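You operate a simulated robot arm through the tools that you are given. There is no shell and no other tool.

You are at the controls of a simulated two-armed robot. One attempt, no reset.

JOB
Slide the grey pan to the blue mark, then load it and carry it to the end table.
Fine: load the red and the blue elbow; use both hands for the pan and set it lengthwise in the middle of the table; the red pin stays in the interlock.

It is judged by the outcome, as a careful person would: the job done as asked, and still so three seconds after it is handed in. It fails if anything else is knocked over, pushed out of place, dropped, spilled or broken.

ROBOT AND FRAMES
Two 7-joint arms with four-finger grippers on one trunk, on a base that drives. Base frame: it is fixed to the floor where the robot stands at the start and does not move with it; the origin is under the middle of the robot, x ahead of it, y to its left, z up. Units: mm, rad, N and s.
The left shoulder is at the start at [40, 181, 1130], the right one opposite. With the tool pointing down near the work surface each hand reaches from about 320 to 840 mm from the robot's upright axis, wherever it stands, measured 20 degrees to its own side. Places, roughly: blue elbow [-1500, -1000, 750]; crate [-2300, -700, 800]; green guide [-2800, -400, 800]; green thumbscrew [-2900, -400, 900]; grey pan [-2250, -750, 750]; hand wheel [-3400, 600, 800]; orange guide [-1800, -1200, 800]; orange lever [-3000, 200, 800]; orange thumbscrew [-1900, -1200, 900]; purple guide [-3500, 100, 800]; purple thumbscrew [-3600, 200, 900]; red elbow [-1500, -1000, 750]; red gate [-1500, -1200, 800]; red pin [-3250, 500, 750]; speed dial [-2500, -200, 800]; top of the end table [-1500, -1800, 700]; white lamp [-2900, 100, 1200]; white lever [-2400, -300, 800]; yellow elbow [-1750, -750, 750]; yellow flap [-2000, -700, 800]. Payload 3.67 kg a hand.
The TCP of each hand is the grasp point between the finger pads, 28 mm short of the fingertips. In the tool frame z runs along the fingers and y along their closing line. Largest opening 112 mm; the body of the gripper starts 73 mm behind the TCP.
Orientation is told as [roll, pitch, yaw] about the base's x, y, z axes, in that order, counted from this pose: with the fingers straight down and closing along the base's y, the tool's x points along the base's -x, its y along +y and its z along -z.

CONTROLS
- The arms move only by the tool drive_tool. It takes "left_steps", "right_steps" or both (then of equal length, played together; a hand with none holds still); each is one flat list of numbers, 6 for each row, row after row: the shift along the tool's x, y, z in mm, then the turn, a rotation vector about the tool's x, y, z in rad. In form: [tx, ty, tz, rx, ry, rz, tx, ty, tz, rx, ry, rz, ...]. A call has 1 to 20 rows; each row shifts and turns the commanded pose from where the row before left it, along the tool's axes as they then stand. "left_gripper" and "right_gripper" are, for a hand that has rows, the gripper command, from -1 (shut) to 1 (fully open), values between in proportion, set as the call begins (left out, the last holds). Rows are played at 5 a second. More than 50 mm and 0.15 rad between two rows, or a gripper value outside its range, and nothing of the call is played. Where a pose cannot be reached the arm comes as near as it can. A force on the tool above 80 N (or 10 N above the force at the start of the call, whichever is more), or a blocked arm, ends the call early, and 0.2 s more pass. The fingers move at their own pace and stop on an object; they squeeze with about 30 N. The grip force told is the motor's: it shows also when the fingers shut on nothing. Time passes only in rows, and 0.2 s behind the last, so rows that do not move let the fingers close. It gives the time, the measured TCP pose, the force on the tool (base axes), the opening and the grip force at its end, in the units of the frame above (readings bear some noise), with the torque about the TCP (base axes, N m) and any sound that the robot's microphone picked up.
- Cameras (640 x 400 px; columns grow to the right, rows downward): "scene" is now at [104.8, 2.9, 1354.8]; the picture's right is [0.00, -1.00, 0.00], its down [-0.61, -0.00, -0.80] and it looks along [0.80, 0.00, -0.61] (base axes); focal length 270 px, centre (320, 200). "left" rides on the left gripper at [60, 18, -104] in its tool frame; the picture's right is [-0.29, 0.96, 0.00], its down [-0.80, -0.24, -0.55] and it looks along [-0.53, -0.16, 0.83] (tool axes); focal length 234 px, centre (320, 200). "right" rides on the right gripper at [60, -18, -104] in its tool frame; the picture's right is [0.29, 0.96, 0.00], its down [-0.80, 0.24, -0.55] and it looks along [-0.53, 0.16, 0.83] (tool axes); focal length 234 px, centre (320, 200). There is no depth. A picture from a camera that has moved, and an enlarged one, comes with that camera's place and axes in the base frame and with its lens.
- get_image(camera): a new picture of that camera. It takes no simulated time.
- lift_body(by): slides the trunk up (or, below 0, down) by that many mm; the arms and the scene camera ride with it, the base frame stays. It gives what a move gives, with no picture.
- drive_base(legs): drives the robot by 1 to 6 legs, each [ahead, left, turn to the left] in mm, mm and rad, along the robot's own axes; the way and the turn of a leg run together, so that a leg with both is an arc; at most 1500 mm and 3.142 rad a leg. The arms and the cameras ride along, it lands a little off, and it stops where it bumps. It gives what a move gives.
- pan_tilt(pan, tilt): turns the head with the scene camera to pan (to the left, within 1.501 rad either way) and tilt (down, from -0.506 to 1.204), counted from straight ahead of the robot. It gives what a move gives.
- inspect(camera, box): a new picture of the part [left, top, right, bottom] of that camera's present view, enlarged. It takes no simulated time.
- close_job(): hands the job in; it is judged then, once.

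Nothing tells you exact positions but the pictures and the camera data. Unless the task says otherwise, let go and move clear before handing in.

The tools are called after "Call:" as name(argument=value, ...) on one line, values as JSON. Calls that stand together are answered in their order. drive_tool: Moves the arms, as the interface text tells. Its arguments: {"type":"object","properties":{"left_steps":{"type":"array"},"left_gripper":{"type":"number"},"right_steps":{"type":"array"},"right_gripper":{"type":"number"}},"required":[]} The other tools are called the same way: lift_body (by) slides the trunk up or down; drive_base (legs) drives the base; pan_tilt (pan, tilt) turns the head that bears the scene camera; get_image (camera) takes a picture; inspect (camera, box) takes an enlarged picture of a part of a camera's view; close_job () hands the job in.

At the start:

```text
clock: 0.0
left_eef_pos: [613.6, 319.7, 1083.3]
left_tcp_rot: [0.0, 0.0, 0.0]
left_ft_force: [0.5, 0.9, -0.8]
left_moment: [-0.01, -0.02, -0.01]
left_grip_width: 111.7
left_finger_force: 0.4
right_eef_pos: [527.0, -254.6, 995.0]
right_tcp_rot: [0.001, 0.001, -0.001]
right_ft_force: [0.9, 0.5, -0.9]
right_moment: [0.0, -0.03, -0.01]
right_grip_width: 111.9
right_finger_force: 0.1
trunk travel left (down, up): [-250.0, 264.0]
robot x, y, heading: [0.6, -1.9, -0.001]
head pan, tilt: [0.003, 0.649]
```

scene: 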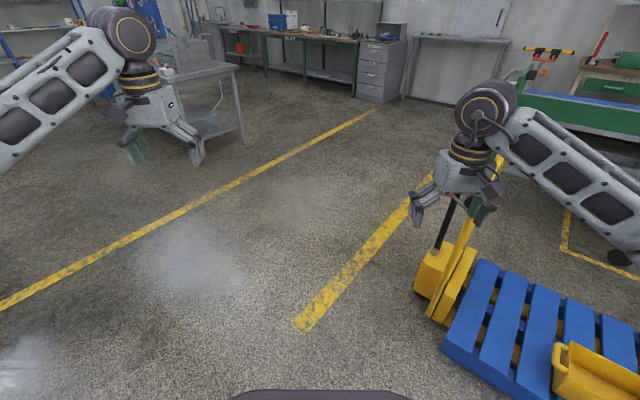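
right: 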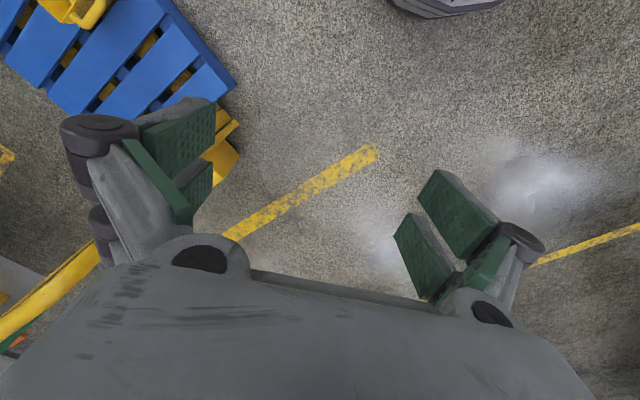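
left: 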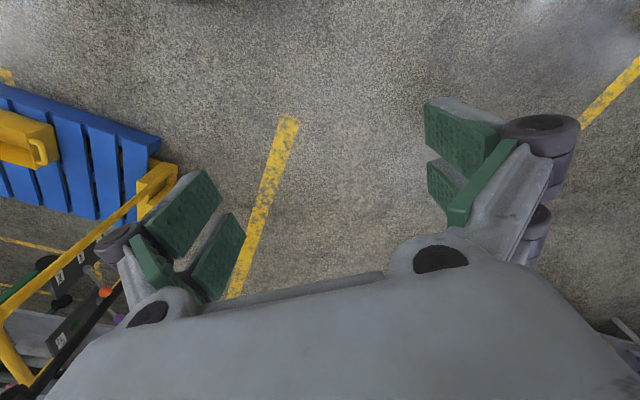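

I see a workshop floor ahead, with a pallet jack to the right; the work area is behind me. I'll look round with the head first.

Call:
pan_tilt(pan=-1.5, tilt=0.4)

Call:
get_image(camera="scene")

Call:
pan_tilt(pan=1.5, tilt=0.4)

Call:
get_image(camera="scene")

```text
clock: 1.6
left_eef_pos: [613.7, 319.5, 1083.8]
left_tcp_rot: [0.001, 0.0, -0.001]
left_ft_force: [0.4, -0.4, -0.1]
left_moment: [0.02, 0.01, -0.01]
left_grip_width: 112.1
left_finger_force: 0.0
right_eef_pos: [526.0, -254.2, 995.3]
right_tcp_rot: [0.0, 0.001, 0.0]
right_ft_force: [0.0, -0.9, 0.3]
right_moment: [0.02, 0.03, 0.03]
right_grip_width: 112.1
right_finger_force: 0.1
trunk travel left (down, up): [-250.0, 264.0]
robot x, y, heading: [-1.3, -0.2, 0.001]
head pan, tilt: [-1.499, 0.4]
```

```text
taken
camera scene: at [24.7, -89.8, 1377.3], right [-1.0, -0.07, 0.0], down [-0.03, 0.39, -0.92], along [0.07, -0.92, -0.39], focal length 270 px, centre (320, 200)
```

scene: 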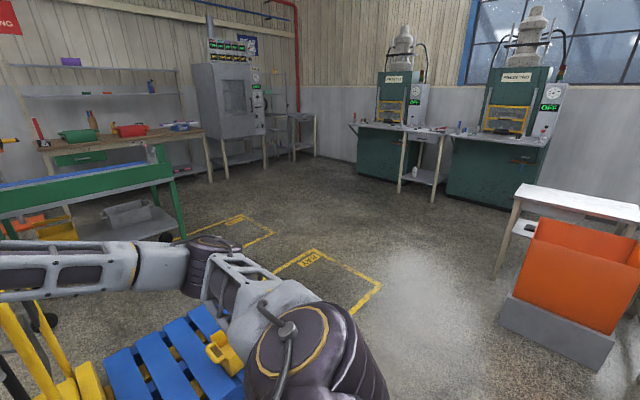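

```text
clock: 4.2
left_eef_pos: [613.3, 318.9, 1085.2]
left_tcp_rot: [0.0, -0.001, -0.001]
left_ft_force: [0.1, -0.3, -1.0]
left_moment: [0.0, -0.02, -0.01]
left_grip_width: 112.0
left_finger_force: 0.0
right_eef_pos: [526.0, -253.5, 994.3]
right_tcp_rot: [0.0, -0.002, -0.001]
right_ft_force: [-0.1, 0.7, -0.9]
right_moment: [-0.03, 0.01, 0.02]
right_grip_width: 112.0
right_finger_force: 0.1
trunk travel left (down, up): [-250.0, 264.0]
robot x, y, heading: [-2.1, -1.5, -0.003]
head pan, tilt: [1.499, 0.4]
```

```text
taken
camera scene: at [24.7, 95.0, 1377.4], right [1.0, -0.07, 0.0], down [-0.03, -0.39, -0.92], along [0.07, 0.92, -0.39], focal length 270 px, centre (320, 200)
```

scene: 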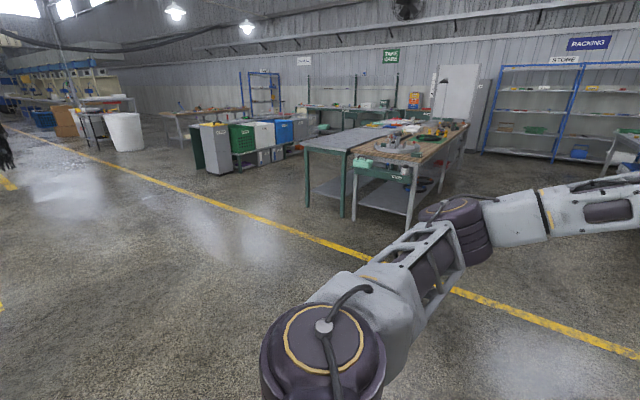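

The work area is behind me, an orange bin stands between, and the pallet is at my right. I'll turn left on the spot, away from the pallet jack, and look at the work side.

Call:
drive_base(legs=[[0, 0, 1.57], [0, 0, 1.57]])

Call:
pan_tilt(pan=0.0, tilt=0.35)

Call:
get_image(camera="scene")

Call:
pan_tilt(pan=0.7, tilt=0.35)

Call:
get_image(camera="scene")

```text
clock: 13.0
left_eef_pos: [-614.5, -318.2, 1082.5]
left_tcp_rot: [0.0, 0.0, 3.143]
left_ft_force: [-0.7, 0.0, -1.0]
left_moment: [0.02, 0.03, 0.01]
left_grip_width: 111.7
left_finger_force: 0.1
right_eef_pos: [-525.4, 254.1, 993.7]
right_tcp_rot: [0.001, 0.0, 3.139]
right_ft_force: [0.5, -0.2, 0.1]
right_moment: [0.01, 0.02, -0.05]
right_grip_width: 111.9
right_finger_force: 0.0
trunk travel left (down, up): [-250.0, 264.0]
robot x, y, heading: [4.4, -2.6, 3.142]
head pan, tilt: [1.499, 0.4]
```

```text
clock: 14.6
left_eef_pos: [-614.0, -318.2, 1083.6]
left_tcp_rot: [0.0, -0.001, 3.141]
left_ft_force: [0.2, -0.8, -0.8]
left_moment: [-0.01, 0.01, -0.02]
left_grip_width: 112.1
left_finger_force: 0.0
right_eef_pos: [-526.6, 254.6, 994.9]
right_tcp_rot: [0.0, 0.001, 3.139]
right_ft_force: [-0.2, -0.9, -0.9]
right_moment: [0.02, 0.02, 0.01]
right_grip_width: 112.2
right_finger_force: 0.0
trunk travel left (down, up): [-250.0, 264.0]
robot x, y, heading: [-4.2, -2.2, 3.144]
head pan, tilt: [0.0, 0.351]
```

```text
taken
camera scene: at [-115.9, 2.6, 1381.9], right [0.0, 1.0, 0.0], down [0.34, 0.0, -0.94], along [-0.94, 0.0, -0.34], focal length 270 px, centre (320, 200)
```

scene: 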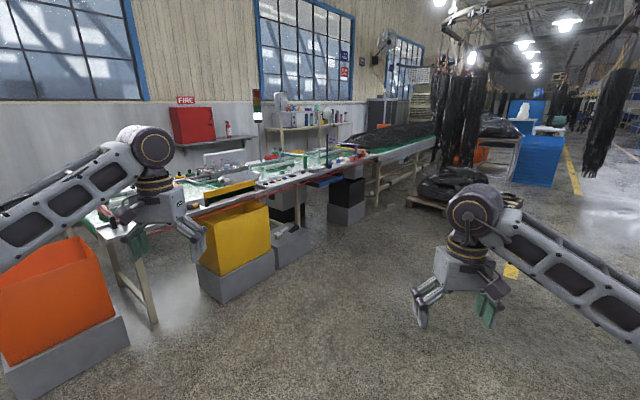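

```text
clock: 15.7
left_eef_pos: [-613.4, -319.6, 1082.7]
left_tcp_rot: [0.0, -0.001, 3.141]
left_ft_force: [0.0, -0.3, 1.0]
left_moment: [0.05, 0.01, 0.0]
left_grip_width: 111.9
left_finger_force: 0.0
right_eef_pos: [-526.4, 254.4, 994.7]
right_tcp_rot: [-0.001, 0.0, 3.139]
right_ft_force: [0.2, 0.3, 0.9]
right_moment: [0.0, -0.01, 0.01]
right_grip_width: 112.1
right_finger_force: 0.1
trunk travel left (down, up): [-250.0, 264.0]
robot x, y, heading: [1.3, 1.3, 3.138]
head pan, tilt: [0.7, 0.351]
```

```text
taken
camera scene: at [-94.2, -57.2, 1381.9], right [-0.64, 0.77, 0.0], down [0.26, 0.22, -0.94], along [-0.72, -0.6, -0.34], focal length 270 px, centre (320, 200)
```

scene: 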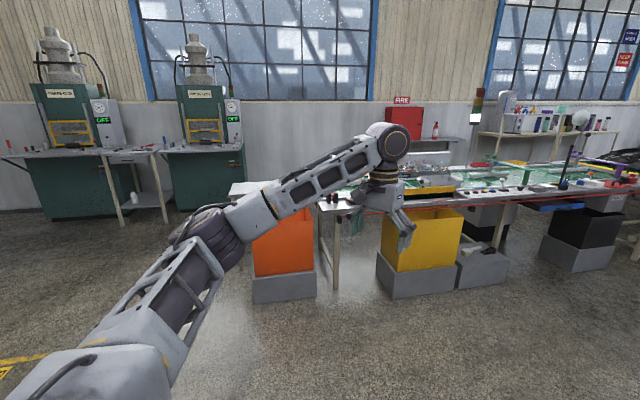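

The line runs diagonally from lower left to upper right; bins stand beneath it. I'll zoom in on the line.

Call:
inspect(camera="scene", box=[420, 120, 640, 257])

Call:
inspect(camera="scene", box=[200, 120, 480, 295])

Call:
pan_tilt(pan=0.25, tilt=0.35)

Call:
inspect(camera="scene", box=[150, 110, 390, 260])

Call:
inspect(camera="scene", box=[340, 80, 600, 242])

```text
2.91 times, centred on (530, 188) of scene
camera zoom: at [-94.2, -57.2, 1381.9], right [-0.64, 0.77, 0.0], down [0.26, 0.22, -0.94], along [-0.72, -0.6, -0.34], focal length 787 px, centre (-291, 234)
```

zoom: 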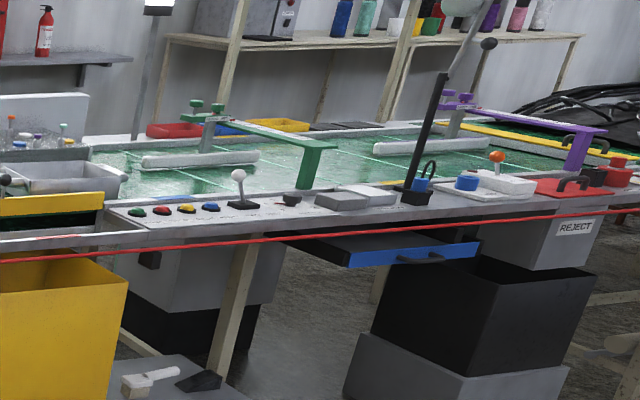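

```text
2.29 times, centred on (340, 208) of scene
camera zoom: at [-94.2, -57.2, 1381.9], right [-0.64, 0.77, 0.0], down [0.26, 0.22, -0.94], along [-0.72, -0.6, -0.34], focal length 618 px, centre (274, 183)
```

zoom: 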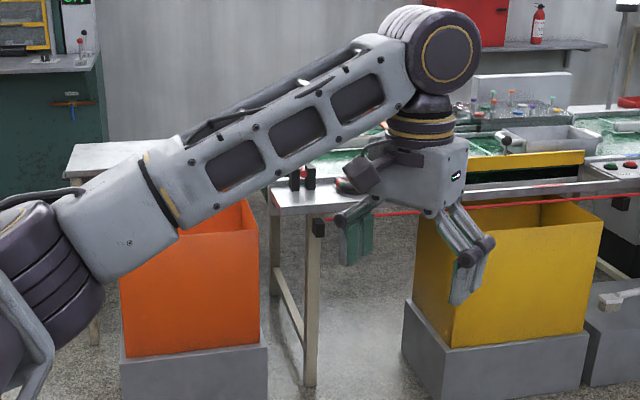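

```text
clock: 16.6
left_eef_pos: [-613.3, -318.1, 1082.5]
left_tcp_rot: [0.0, -0.001, 3.142]
left_ft_force: [-0.6, 0.1, 0.3]
left_moment: [0.04, 0.0, 0.0]
left_grip_width: 112.1
left_finger_force: 0.0
right_eef_pos: [-525.9, 254.6, 994.8]
right_tcp_rot: [-0.001, 0.0, 3.142]
right_ft_force: [-0.1, 0.2, -0.6]
right_moment: [-0.02, -0.01, 0.01]
right_grip_width: 112.1
right_finger_force: 0.0
trunk travel left (down, up): [-250.0, 264.0]
robot x, y, heading: [1.4, 0.6, 3.143]
head pan, tilt: [0.25, 0.351]
```

```text
2.67 times, centred on (270, 185) of scene
camera zoom: at [-113.0, -20.4, 1381.9], right [-0.25, 0.97, 0.0], down [0.33, 0.08, -0.94], along [-0.91, -0.23, -0.34], focal length 722 px, centre (453, 240)
```

zoom: 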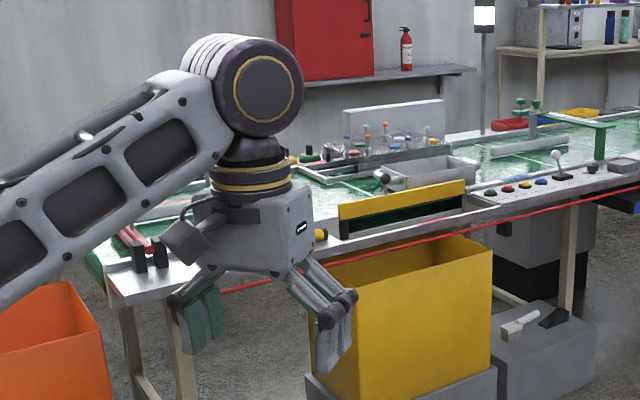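

```text
2.46 times, centred on (470, 161) of scene
camera zoom: at [-113.0, -20.4, 1381.9], right [-0.25, 0.97, 0.0], down [0.33, 0.08, -0.94], along [-0.91, -0.23, -0.34], focal length 666 px, centre (-49, 296)
```

zoom: 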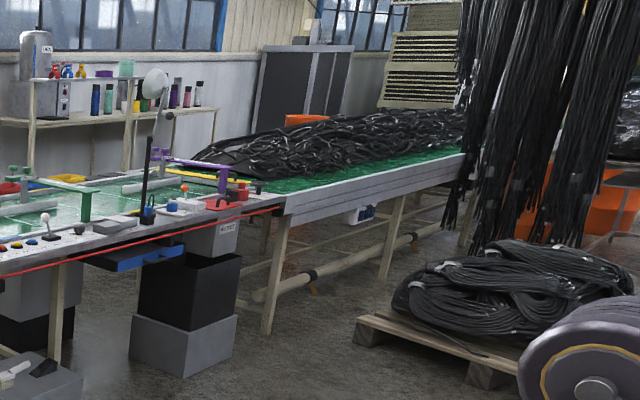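

The line with its controls, red pull cord and guides runs at about 45°, its front edge roughly 1750 mm from me. I'll square up to it and drive nearer, then look again.

Call:
drive_base(legs=[[0, 0, 0.8], [500, -900, 0]])

Call:
pan_tilt(pan=0.0, tilt=0.55)

Call:
get_image(camera="scene")

Call:
inspect(camera="scene", box=[160, 60, 480, 260])

Call:
pan_tilt(pan=0.8, tilt=0.4)

Call:
get_image(camera="scene")

Call:
inspect(camera="scene", box=[160, 60, 480, 260])

Call:
pan_tilt(pan=-0.8, tilt=0.4)

Call:
get_image(camera="scene")

Call:
inspect(camera="scene", box=[160, 60, 480, 260])

```text
clock: 24.1
left_eef_pos: [-1185.9, -384.0, 1082.1]
left_tcp_rot: [0.0, 0.002, -2.356]
left_ft_force: [-0.7, 0.5, -0.3]
left_moment: [0.01, 0.0, -0.01]
left_grip_width: 111.9
left_finger_force: 0.1
right_eef_pos: [-1529.5, 82.3, 994.5]
right_tcp_rot: [0.0, 0.002, -2.356]
right_ft_force: [-0.2, -0.4, -0.5]
right_moment: [0.0, 0.0, 0.01]
right_grip_width: 112.0
right_finger_force: 0.0
trunk travel left (down, up): [-250.0, 264.0]
robot x, y, heading: [-977.3, 273.5, -2.357]
head pan, tilt: [0.25, 0.351]
```

```text
clock: 24.9
left_eef_pos: [-1185.4, -384.9, 1082.2]
left_tcp_rot: [0.0, 0.0, -2.355]
left_ft_force: [0.0, 0.3, 0.0]
left_moment: [0.04, 0.01, -0.03]
left_grip_width: 112.1
left_finger_force: 0.1
right_eef_pos: [-1529.7, 83.2, 996.4]
right_tcp_rot: [0.001, 0.001, -2.356]
right_ft_force: [-0.2, 0.2, 1.0]
right_moment: [0.0, 0.02, 0.01]
right_grip_width: 112.2
right_finger_force: 0.0
trunk travel left (down, up): [-250.0, 264.0]
robot x, y, heading: [-979.2, 276.5, -2.353]
head pan, tilt: [0.0, 0.55]
```

```text
taken
camera scene: at [-1057.7, 199.0, 1363.7], right [-0.71, 0.71, 0.0], down [0.37, 0.37, -0.85], along [-0.6, -0.6, -0.52], focal length 270 px, centre (320, 200)
```

scene: 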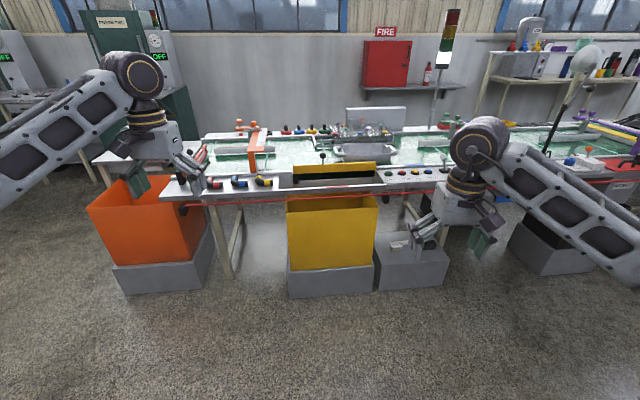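

```text
2.00 times, centred on (320, 160) of scene
camera zoom: at [-1057.7, 199.0, 1363.7], right [-0.71, 0.71, 0.0], down [0.37, 0.37, -0.85], along [-0.6, -0.6, -0.52], focal length 541 px, centre (320, 280)
```

zoom: 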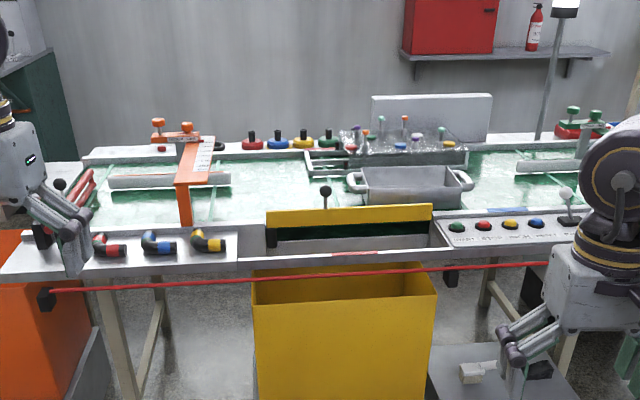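

```text
clock: 26.0
left_eef_pos: [-1186.2, -383.9, 1084.0]
left_tcp_rot: [0.0, 0.0, -2.356]
left_ft_force: [0.0, -0.3, 0.1]
left_moment: [-0.02, -0.01, -0.01]
left_grip_width: 111.9
left_finger_force: 0.1
right_eef_pos: [-1530.3, 82.5, 995.2]
right_tcp_rot: [0.001, 0.0, -2.356]
right_ft_force: [1.2, -0.4, 0.3]
right_moment: [0.0, 0.07, 0.05]
right_grip_width: 111.8
right_finger_force: 0.0
trunk travel left (down, up): [-250.0, 264.0]
robot x, y, heading: [-981.3, 274.9, -2.352]
head pan, tilt: [0.799, 0.4]
```

```text
taken
camera scene: at [-993.3, 170.0, 1377.3], right [-1.0, -0.01, 0.0], down [0.0, 0.39, -0.92], along [0.01, -0.92, -0.39], focal length 270 px, centre (320, 200)
```

scene: 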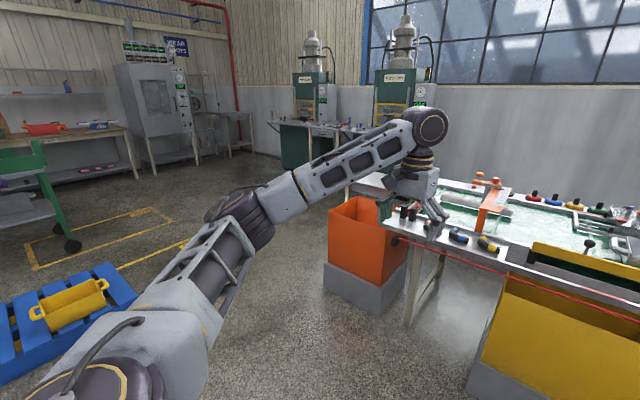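

```text
2.00 times, centred on (320, 160) of scene
camera zoom: at [-993.3, 170.0, 1377.3], right [-1.0, -0.01, 0.0], down [0.0, 0.39, -0.92], along [0.01, -0.92, -0.39], focal length 541 px, centre (320, 280)
```

zoom: 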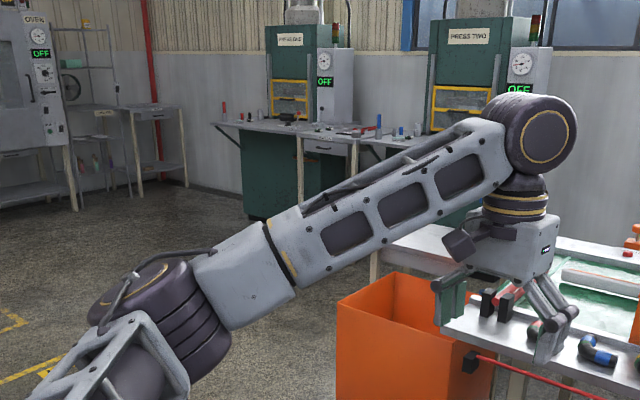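

```text
clock: 27.7
left_eef_pos: [-1185.6, -384.5, 1083.4]
left_tcp_rot: [0.0, 0.001, -2.356]
left_ft_force: [0.0, -0.6, -0.4]
left_moment: [-0.03, -0.01, -0.01]
left_grip_width: 112.0
left_finger_force: 0.1
right_eef_pos: [-1529.6, 82.8, 995.0]
right_tcp_rot: [0.0, 0.002, -2.356]
right_ft_force: [0.5, -0.3, 0.3]
right_moment: [-0.01, 0.02, 0.01]
right_grip_width: 111.8
right_finger_force: 0.0
trunk travel left (down, up): [-250.0, 264.0]
robot x, y, heading: [-981.1, 275.0, -2.356]
head pan, tilt: [-0.799, 0.4]
```

```text
taken
camera scene: at [-1087.1, 263.9, 1377.3], right [0.01, 1.0, 0.0], down [0.39, -0.01, -0.92], along [-0.92, 0.01, -0.39], focal length 270 px, centre (320, 200)
```

scene: 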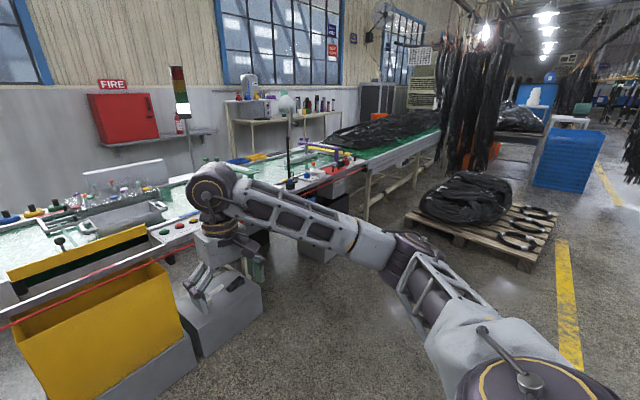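

```text
2.00 times, centred on (320, 160) of scene
camera zoom: at [-1087.1, 263.9, 1377.3], right [0.01, 1.0, 0.0], down [0.39, -0.01, -0.92], along [-0.92, 0.01, -0.39], focal length 541 px, centre (320, 280)
```

zoom: 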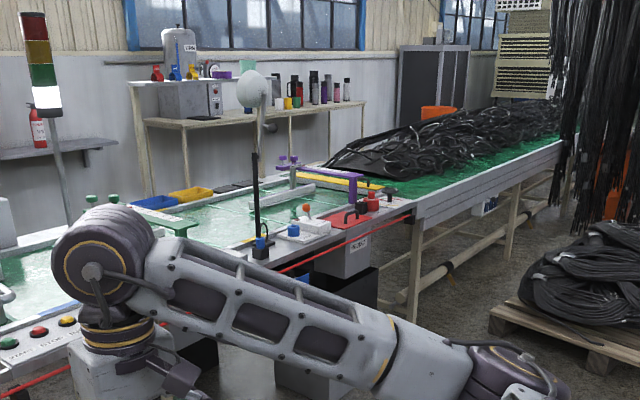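

The line runs exactly at 45° to the base frame. The grey pan lies on the belt behind the yellow flap, with the elbows on the front ledge and a crate of bottles behind it. I'll check my own base footprint and zoom in on details.

Call:
pan_tilt(pan=0.0, tilt=1.2)

Call:
get_image(camera="scene")

Call:
pan_tilt(pan=0.0, tilt=0.45)

Call:
inspect(camera="scene", box=[290, 130, 450, 230])

Call:
inspect(camera="scene", box=[150, 130, 310, 230])

```text
clock: 28.8
left_eef_pos: [-1185.1, -384.9, 1082.9]
left_tcp_rot: [0.002, 0.0, -2.356]
left_ft_force: [-0.5, 0.0, -0.1]
left_moment: [0.0, 0.0, 0.0]
left_grip_width: 112.0
left_finger_force: 0.2
right_eef_pos: [-1530.2, 82.1, 994.5]
right_tcp_rot: [-0.001, 0.0, -2.356]
right_ft_force: [-0.8, -0.3, -0.2]
right_moment: [-0.02, -0.01, -0.02]
right_grip_width: 112.1
right_finger_force: 0.1
trunk travel left (down, up): [-250.0, 264.0]
robot x, y, heading: [-976.4, 275.5, -2.358]
head pan, tilt: [0.0, 1.201]
```

```text
taken
camera scene: at [-1034.1, 223.1, 1314.6], right [-0.71, 0.71, 0.0], down [0.66, 0.66, -0.36], along [-0.26, -0.26, -0.93], focal length 270 px, centre (320, 200)
```

scene: 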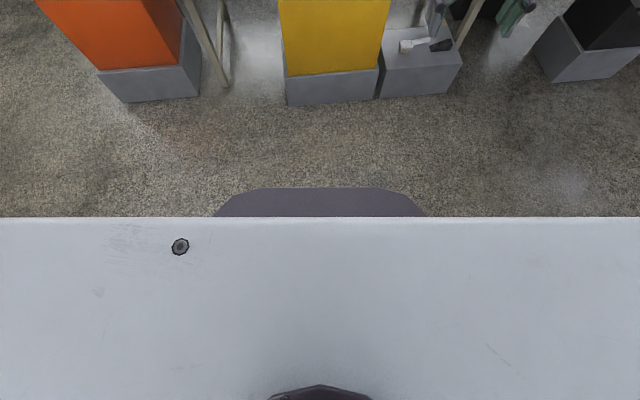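

```text
clock: 29.9
left_eef_pos: [-1185.9, -384.7, 1082.2]
left_tcp_rot: [-0.002, 0.0, -2.356]
left_ft_force: [0.0, 0.0, 0.6]
left_moment: [-0.02, 0.04, 0.01]
left_grip_width: 112.0
left_finger_force: 0.1
right_eef_pos: [-1528.6, 81.9, 994.3]
right_tcp_rot: [-0.001, -0.002, -2.357]
right_ft_force: [0.6, 0.3, 0.3]
right_moment: [-0.01, 0.01, -0.01]
right_grip_width: 112.2
right_finger_force: 0.1
trunk travel left (down, up): [-250.0, 264.0]
robot x, y, heading: [-977.1, 277.4, -2.357]
head pan, tilt: [0.0, 0.45]
```

```text
4.00 times, centred on (370, 180) of scene
camera zoom: at [-1059.4, 197.7, 1372.6], right [-0.71, 0.71, 0.0], down [0.31, 0.31, -0.9], along [-0.64, -0.64, -0.44], focal length 1082 px, centre (120, 280)
```

zoom: 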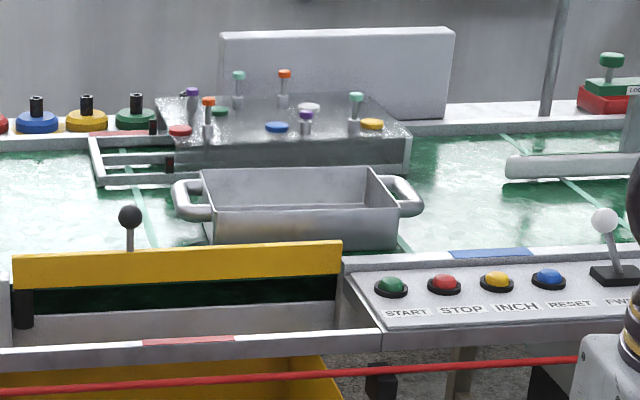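

```text
4.00 times, centred on (230, 180) of scene
camera zoom: at [-1059.4, 197.7, 1372.6], right [-0.71, 0.71, 0.0], down [0.31, 0.31, -0.9], along [-0.64, -0.64, -0.44], focal length 1082 px, centre (680, 280)
```

zoom: 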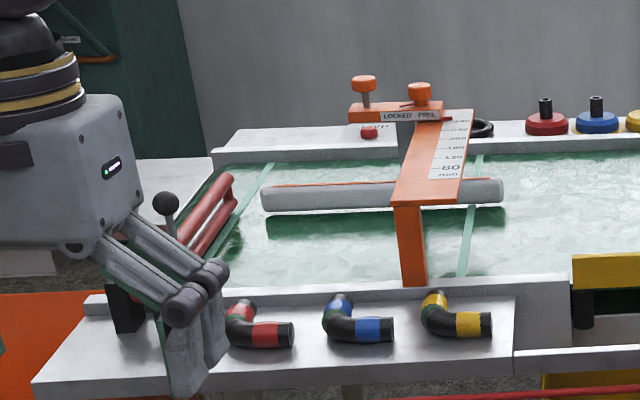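

The blue mark is on the front rail just right of the pan, by the START/STOP buttons. I'll move to stand in front of it, still well back, and look down at the pan.

Call:
drive_base(legs=[[450, -390, 0]])

Call:
pan_tilt(pan=0.0, tilt=0.6)

Call:
lift_body(by=250)

Call:
get_image(camera="scene")

Call:
inspect(camera="scene", box=[190, 130, 430, 280])

Call:
get_image(camera="left")

Call:
get_image(camera="right")

```text
clock: 33.2
left_eef_pos: [-1765.2, -425.7, 1083.6]
left_tcp_rot: [0.0, 0.0, -2.355]
left_ft_force: [0.1, -0.6, -0.6]
left_moment: [0.02, -0.05, -0.04]
left_grip_width: 112.1
left_finger_force: 0.1
right_eef_pos: [-2110.3, 39.5, 994.2]
right_tcp_rot: [-0.001, -0.002, -2.353]
right_ft_force: [-0.5, 0.3, -0.6]
right_moment: [-0.02, 0.03, 0.02]
right_grip_width: 112.0
right_finger_force: 0.1
trunk travel left (down, up): [-250.0, 264.0]
robot x, y, heading: [-1555.8, 230.0, -2.354]
head pan, tilt: [0.0, 0.45]
```

```text
clock: 34.0
left_eef_pos: [-1764.3, -426.4, 1082.8]
left_tcp_rot: [0.001, -0.001, -2.353]
left_ft_force: [0.1, -0.4, 0.0]
left_moment: [-0.02, 0.0, 0.02]
left_grip_width: 112.1
left_finger_force: 0.0
right_eef_pos: [-2110.2, 39.5, 995.1]
right_tcp_rot: [-0.001, 0.0, -2.355]
right_ft_force: [-0.4, 0.1, 0.0]
right_moment: [-0.02, 0.0, -0.02]
right_grip_width: 111.9
right_finger_force: 0.0
trunk travel left (down, up): [-250.0, 264.0]
robot x, y, heading: [-1560.5, 231.1, -2.356]
head pan, tilt: [0.0, 0.6]
```

```text
clock: 36.5
left_eef_pos: [-1765.4, -427.3, 1333.1]
left_tcp_rot: [0.001, 0.002, -2.357]
left_ft_force: [-0.3, -0.3, 0.4]
left_moment: [-0.02, 0.01, 0.0]
left_grip_width: 111.8
left_finger_force: 0.0
right_eef_pos: [-2110.1, 39.0, 1244.2]
right_tcp_rot: [0.0, 0.0, -2.354]
right_ft_force: [1.1, -0.4, 0.1]
right_moment: [0.0, 0.01, -0.04]
right_grip_width: 111.9
right_finger_force: 0.1
trunk travel left (down, up): [-500.0, 14.0]
robot x, y, heading: [-1558.3, 233.2, -2.351]
head pan, tilt: [0.0, 0.6]
```

```text
taken
camera scene: at [-1637.8, 158.4, 1609.0], right [-0.71, 0.71, 0.0], down [0.4, 0.4, -0.82], along [-0.58, -0.58, -0.57], focal length 270 px, centre (320, 200)
```

scene: 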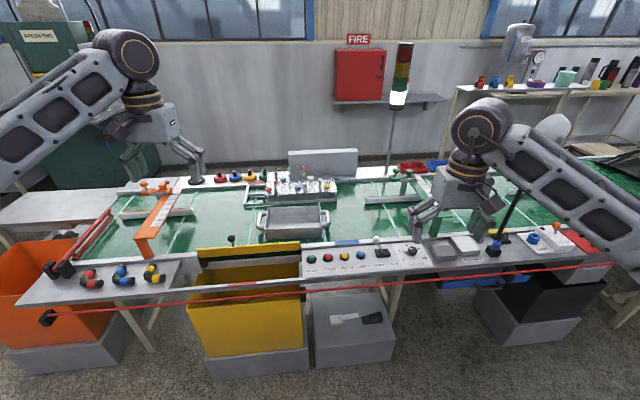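

```text
2.67 times, centred on (310, 205) of scene
camera zoom: at [-1637.8, 158.4, 1609.0], right [-0.71, 0.71, 0.0], down [0.4, 0.4, -0.82], along [-0.58, -0.58, -0.57], focal length 722 px, centre (347, 187)
```

zoom: 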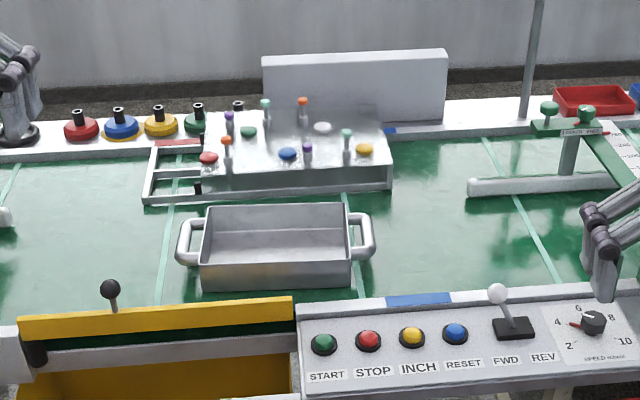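

```text
taken
camera left: at [-1710.9, -396.2, 1437.9], right [0.48, -0.88, 0.0], down [-0.73, -0.4, 0.55], along [-0.49, -0.26, -0.83], focal length 234 px, centre (320, 200)
```

left: 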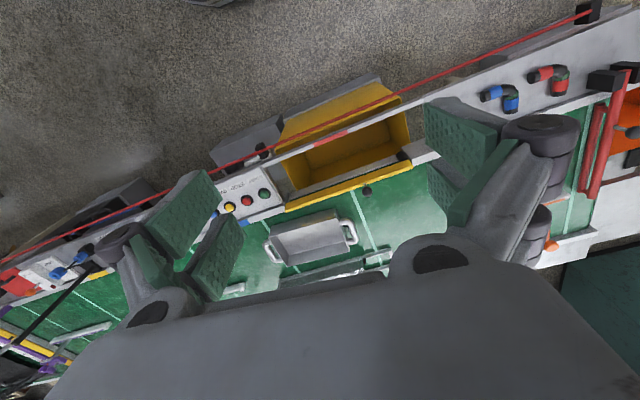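

```text
taken
camera right: at [-2080.5, 95.2, 1348.5], right [0.88, -0.47, 0.0], down [-0.39, -0.73, 0.55], along [-0.26, -0.49, -0.83], focal length 234 px, centre (320, 200)
```

right: 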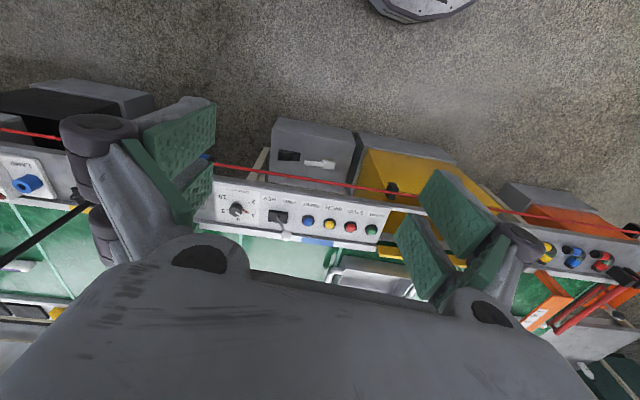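

Base radius is about 300 mm; the pan sits at roughly u=1145 along the line and 2083 deep, the blue mark at u≈1391. With hands raised, I'll drive 400 mm ahead to working distance and look from above.

Call:
drive_base(legs=[[400, 0, 0]])

Call:
pan_tilt(pan=0.0, tilt=0.95)

Call:
get_image(camera="scene")

Call:
get_image(camera="left")

Call:
get_image(camera="right")

```text
clock: 39.1
left_eef_pos: [-2049.6, -707.7, 1332.6]
left_tcp_rot: [0.001, 0.0, -2.356]
left_ft_force: [0.4, 0.4, 0.0]
left_moment: [-0.03, 0.02, -0.03]
left_grip_width: 111.8
left_finger_force: 0.1
right_eef_pos: [-2392.6, -240.6, 1244.7]
right_tcp_rot: [0.0, -0.002, -2.358]
right_ft_force: [-0.5, 0.5, -0.2]
right_moment: [-0.04, -0.01, 0.0]
right_grip_width: 111.9
right_finger_force: 0.2
trunk travel left (down, up): [-500.0, 14.0]
robot x, y, heading: [-1842.5, -50.9, -2.36]
head pan, tilt: [0.0, 0.6]
```

```text
clock: 39.9
left_eef_pos: [-2051.5, -708.9, 1331.6]
left_tcp_rot: [-0.001, 0.002, -2.358]
left_ft_force: [0.3, -0.1, -0.2]
left_moment: [0.02, -0.01, 0.02]
left_grip_width: 112.0
left_finger_force: 0.0
right_eef_pos: [-2393.7, -242.1, 1244.6]
right_tcp_rot: [-0.001, 0.0, -2.36]
right_ft_force: [-0.2, -0.2, -0.3]
right_moment: [-0.01, 0.0, -0.01]
right_grip_width: 112.0
right_finger_force: 0.2
trunk travel left (down, up): [-500.0, 14.0]
robot x, y, heading: [-1843.8, -46.2, -2.361]
head pan, tilt: [0.0, 0.949]
```

```text
taken
camera scene: at [-1910.4, -113.8, 1580.4], right [-0.71, 0.71, 0.0], down [0.58, 0.57, -0.58], along [-0.41, -0.41, -0.81], focal length 270 px, centre (320, 200)
```

scene: 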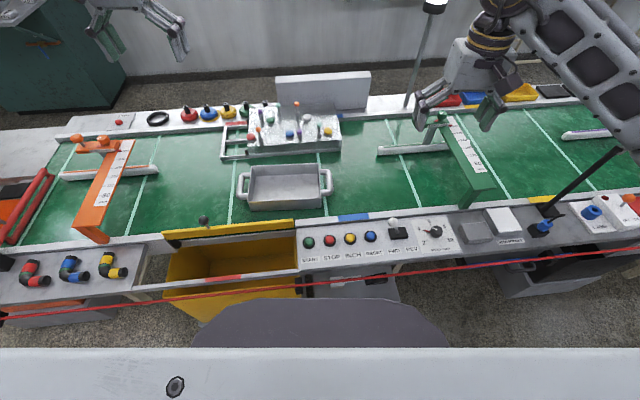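

```text
taken
camera left: at [-1996.1, -679.1, 1437.6], right [0.47, -0.88, 0.0], down [-0.73, -0.39, 0.55], along [-0.49, -0.26, -0.83], focal length 234 px, centre (320, 200)
```

left: 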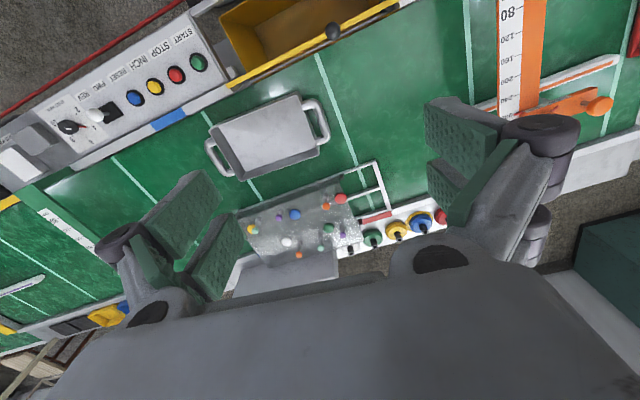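

```text
taken
camera right: at [-2364.2, -186.5, 1348.1], right [0.88, -0.47, 0.0], down [-0.4, -0.73, 0.55], along [-0.26, -0.49, -0.83], focal length 234 px, centre (320, 200)
```

right: 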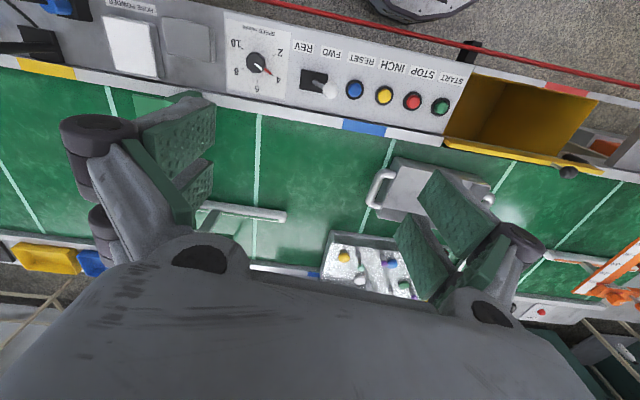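

Now I have a good overhead view: pan, blue marks on front and (probably) back rail, crate behind. I'll zoom for precise measures.

Call:
inspect(camera="scene", box=[216, 120, 376, 220])

Call:
inspect(camera="left", box=[130, 70, 390, 232])

Call:
inspect(camera="right", box=[300, 80, 540, 230])

Call:
inspect(camera="scene", box=[0, 120, 190, 300])

```text
4.00 times, centred on (296, 170) of scene
camera zoom: at [-1910.4, -113.8, 1580.4], right [-0.71, 0.71, 0.0], down [0.58, 0.57, -0.58], along [-0.41, -0.41, -0.81], focal length 1082 px, centre (416, 320)
```

zoom: 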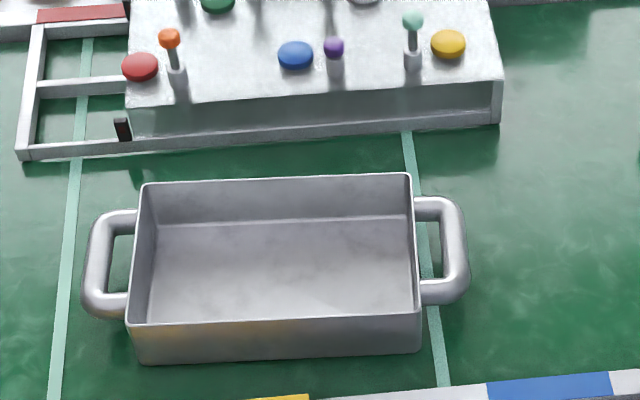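

```text
2.46 times, centred on (260, 151) of left
camera zoom: at [-1996.1, -679.1, 1437.6], right [0.47, -0.88, 0.0], down [-0.73, -0.39, 0.55], along [-0.49, -0.26, -0.83], focal length 576 px, centre (468, 321)
```

zoom: 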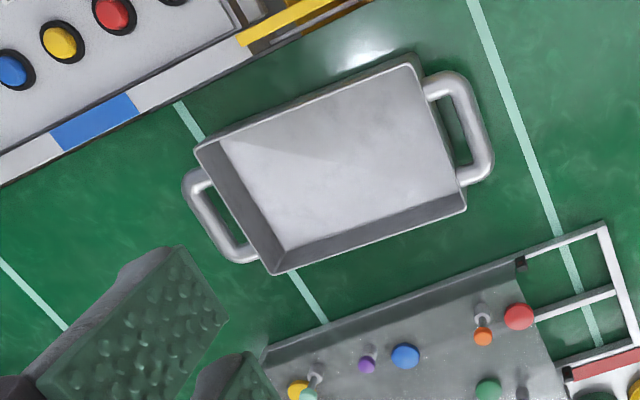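

```text
2.67 times, centred on (420, 155) of right
camera zoom: at [-2364.2, -186.5, 1348.1], right [0.88, -0.47, 0.0], down [-0.4, -0.73, 0.55], along [-0.26, -0.49, -0.83], focal length 624 px, centre (53, 320)
```

zoom: 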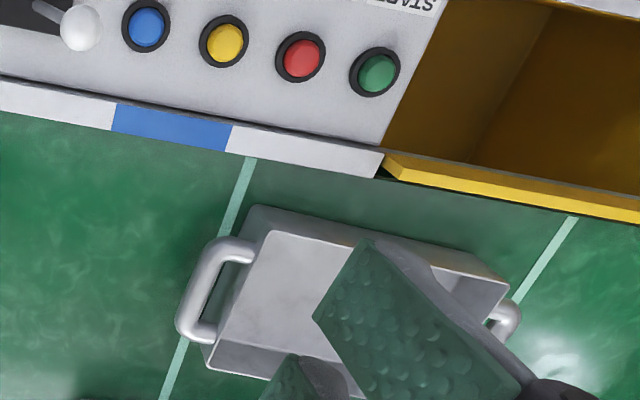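

```text
2.22 times, centred on (95, 210) of scene
camera zoom: at [-1910.4, -113.8, 1580.4], right [-0.71, 0.71, 0.0], down [0.58, 0.57, -0.58], along [-0.41, -0.41, -0.81], focal length 601 px, centre (820, 178)
```

zoom: 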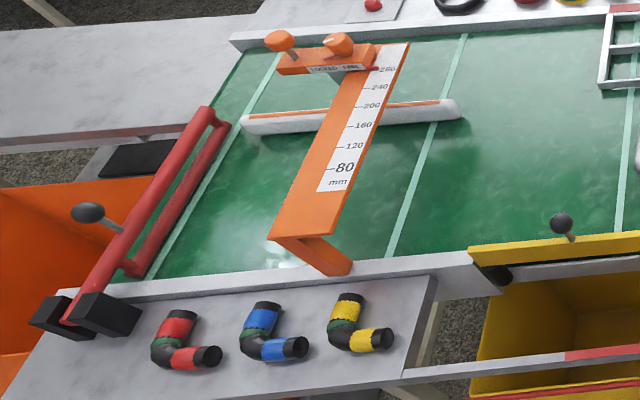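

The line is actually turned about 0.115 rad further than 45°. I'll square up to it and shift 100 right and 40 ahead so both pan positions are in reach.

Call:
drive_base(legs=[[0, 0, 0.115], [40, -100, 0]])

Call:
get_image(camera="scene")

Call:
inspect(camera="scene", box=[180, 110, 420, 260])

Call:
inspect(camera="left", box=[130, 70, 450, 270])

```text
clock: 41.7
left_eef_pos: [-2072.6, -699.1, 1333.5]
left_tcp_rot: [-0.003, 0.001, -2.239]
left_ft_force: [0.4, -0.4, 0.0]
left_moment: [0.03, 0.0, 0.04]
left_grip_width: 111.9
left_finger_force: 0.1
right_eef_pos: [-2468.7, -275.0, 1245.1]
right_tcp_rot: [0.0, -0.003, -2.241]
right_ft_force: [-0.5, 0.9, 0.4]
right_moment: [0.0, 0.05, 0.02]
right_grip_width: 112.1
right_finger_force: 0.0
trunk travel left (down, up): [-500.0, 14.0]
robot x, y, heading: [-1946.0, -15.9, -2.238]
head pan, tilt: [0.0, 0.949]
```

```text
taken
camera scene: at [-2002.6, -89.8, 1580.5], right [-0.78, 0.62, 0.0], down [0.5, 0.64, -0.58], along [-0.36, -0.46, -0.81], focal length 270 px, centre (320, 200)
```

scene: 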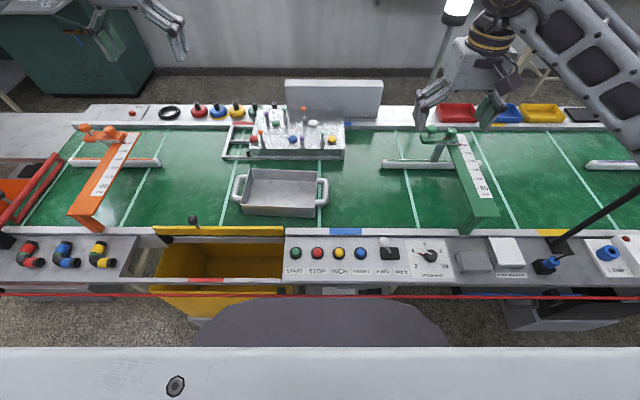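

```text
2.67 times, centred on (300, 185) of scene
camera zoom: at [-2002.6, -89.8, 1580.5], right [-0.78, 0.62, 0.0], down [0.5, 0.64, -0.58], along [-0.36, -0.46, -0.81], focal length 722 px, centre (373, 240)
```

zoom: 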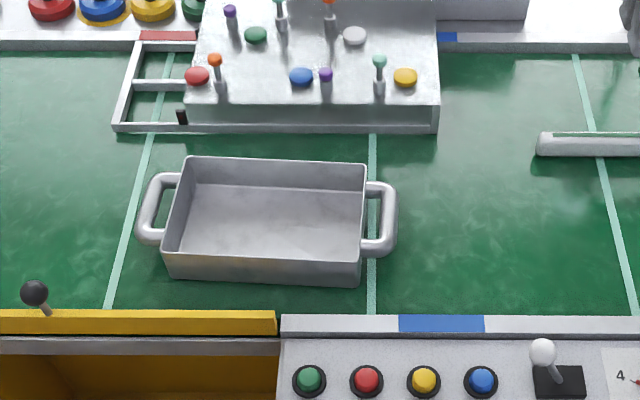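

```text
2.00 times, centred on (290, 170) of left
camera zoom: at [-2022.2, -661.6, 1437.6], right [0.57, -0.82, 0.0], down [-0.68, -0.48, 0.55], along [-0.46, -0.32, -0.83], focal length 468 px, centre (380, 260)
```

zoom: 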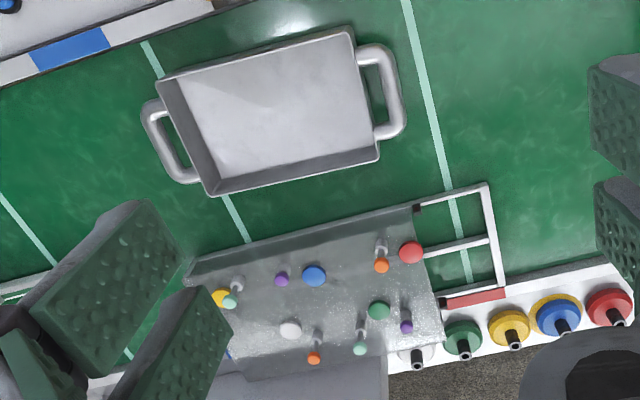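

Squared up now. Both blue marks (front and back rail) agree: mark centre about 88 mm right of my midline, pan centre 142 mm left of it, so a 230 mm slide to the right. I'll lower the trunk and bring both hands above the handles.

Call:
lift_body(by=-250)

Call:
drive_tool(left_steps=[-33, -4, 20, 0, 0, 0, -33, -4, 20, 0, 0, 0, -33, -4, 20, 0, 0, 0, 0, 0, 20, 0, 0, 0, 0, 0, 20, 0, 0, 0, 0, 0, 0, 0, 0, 0], right_steps=[-35, 45, 0, 0, 0, 0, -35, 45, 0, 0, 0, 0, -35, 45, 0, 0, 0, 0, -35, 45, 0, 0, 0, 0, -33, 45, 15, 0, 0, 0, 0, 0, 0, 0, 0, 0])

Call:
get_image(camera="scene")

Call:
get_image(camera="left")

Call:
get_image(camera="right")

```text
clock: 44.3
left_eef_pos: [-2077.4, -698.3, 1082.8]
left_tcp_rot: [0.0, 0.001, -2.24]
left_ft_force: [-0.4, -0.4, -0.2]
left_moment: [-0.01, 0.0, 0.04]
left_grip_width: 112.0
left_finger_force: 0.2
right_eef_pos: [-2471.1, -272.7, 995.5]
right_tcp_rot: [0.002, 0.003, -2.24]
right_ft_force: [0.3, 0.1, -0.7]
right_moment: [0.0, 0.01, 0.0]
right_grip_width: 111.9
right_finger_force: 0.0
trunk travel left (down, up): [-250.0, 264.0]
robot x, y, heading: [-1946.9, -17.2, -2.247]
head pan, tilt: [0.0, 0.949]
```

```text
refused: row 1 steps farther than a row can; nothing moved
```

```text
taken
camera scene: at [-2005.5, -88.3, 1330.7], right [-0.78, 0.62, 0.0], down [0.51, 0.64, -0.58], along [-0.36, -0.46, -0.81], focal length 270 px, centre (320, 200)
```

scene: 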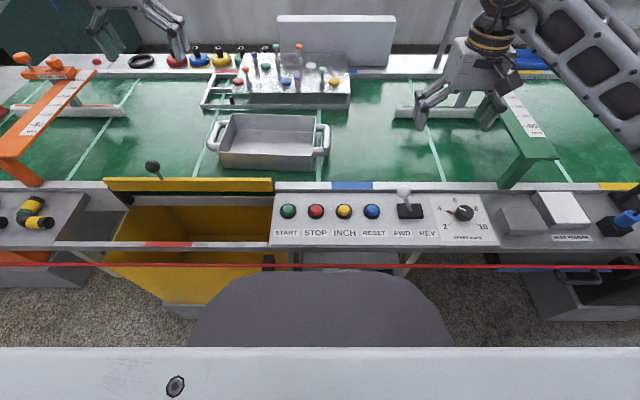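

```text
taken
camera left: at [-2024.8, -660.3, 1188.4], right [0.57, -0.82, 0.0], down [-0.68, -0.48, 0.55], along [-0.45, -0.32, -0.83], focal length 234 px, centre (320, 200)
```

left: 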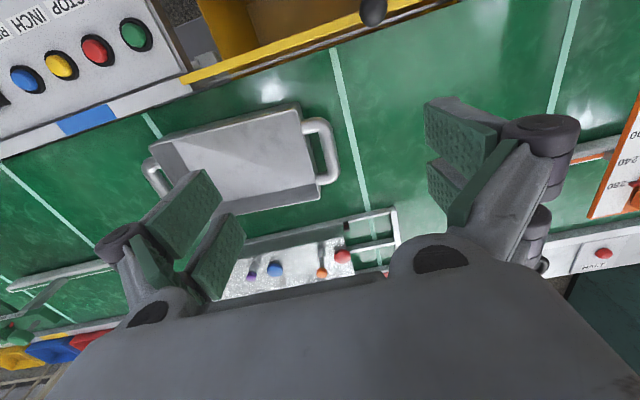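

```text
taken
camera right: at [-2447.9, -213.9, 1099.0], right [0.93, -0.37, 0.0], down [-0.31, -0.77, 0.55], along [-0.2, -0.52, -0.83], focal length 234 px, centre (320, 200)
```

right: 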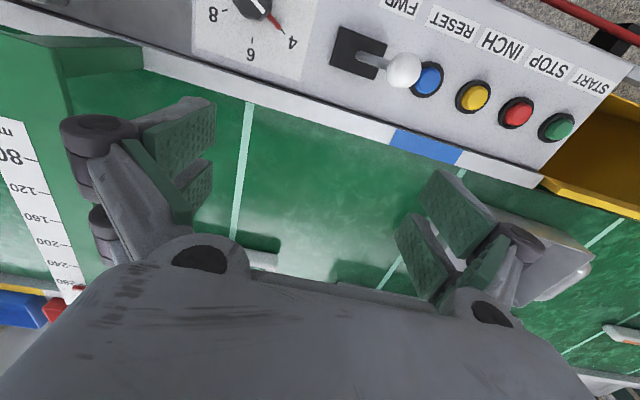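

A row may be at most 50 mm; nothing moved. I'll split it and send the hands above the handles.

Call:
drive_tool(left_steps=[-17, -2, 15, 0, 0, 0, -17, -2, 15, 0, 0, 0, -17, -2, 15, 0, 0, 0, -16, -2, 15, 0, 0, 0, -16, -2, 15, 0, 0, 0, -16, -2, 15, 0, 0, 0, 0, 0, 10, 0, 0, 0, 0, 0, 10, 0, 0, 0], right_steps=[-22, 28, 0, 0, 0, 0, -22, 28, 0, 0, 0, 0, -22, 28, 0, 0, 0, 0, -22, 28, 0, 0, 0, 0, -22, 28, 0, 0, 0, 0, -22, 28, 0, 0, 0, 0, -21, 30, 10, 0, 0, 0, -20, 30, 10, 0, 0, 0])

Call:
get_image(camera="scene")

Call:
get_image(camera="left")

Call:
get_image(camera="right")

```text
clock: 46.1
left_eef_pos: [-2144.9, -768.9, 971.7]
left_tcp_rot: [-0.002, 0.0, -2.239]
left_ft_force: [-0.1, -0.1, -0.5]
left_moment: [0.04, -0.03, -0.03]
left_grip_width: 111.8
left_finger_force: 0.0
right_eef_pos: [-2397.5, -552.1, 975.6]
right_tcp_rot: [-0.001, 0.0, -2.242]
right_ft_force: [0.3, -1.1, -0.3]
right_moment: [0.0, 0.0, -0.03]
right_grip_width: 112.0
right_finger_force: 0.0
trunk travel left (down, up): [-250.0, 264.0]
robot x, y, heading: [-1948.0, -20.0, -2.242]
head pan, tilt: [0.0, 0.949]
```

```text
taken
camera scene: at [-2004.8, -90.2, 1330.6], right [-0.78, 0.62, 0.0], down [0.51, 0.64, -0.58], along [-0.36, -0.45, -0.81], focal length 270 px, centre (320, 200)
```

scene: 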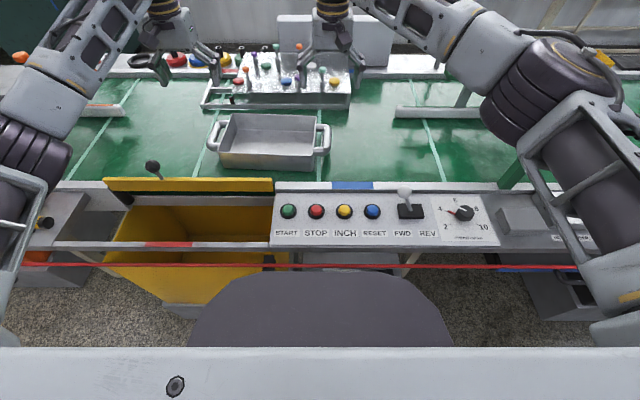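

```text
taken
camera left: at [-2094.0, -732.4, 1076.3], right [0.57, -0.82, 0.0], down [-0.68, -0.48, 0.55], along [-0.45, -0.32, -0.83], focal length 234 px, centre (320, 200)
```

left: 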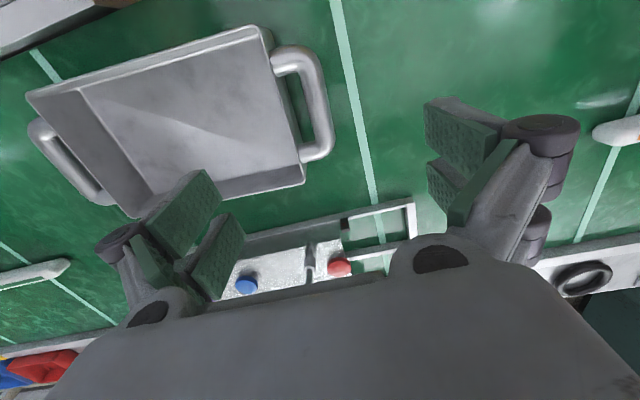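

```text
taken
camera right: at [-2374.8, -492.6, 1079.9], right [0.93, -0.37, 0.0], down [-0.31, -0.77, 0.55], along [-0.21, -0.51, -0.83], focal length 234 px, centre (320, 200)
```

right: 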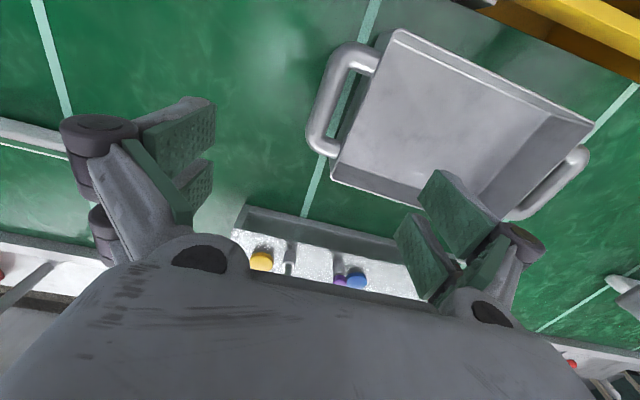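

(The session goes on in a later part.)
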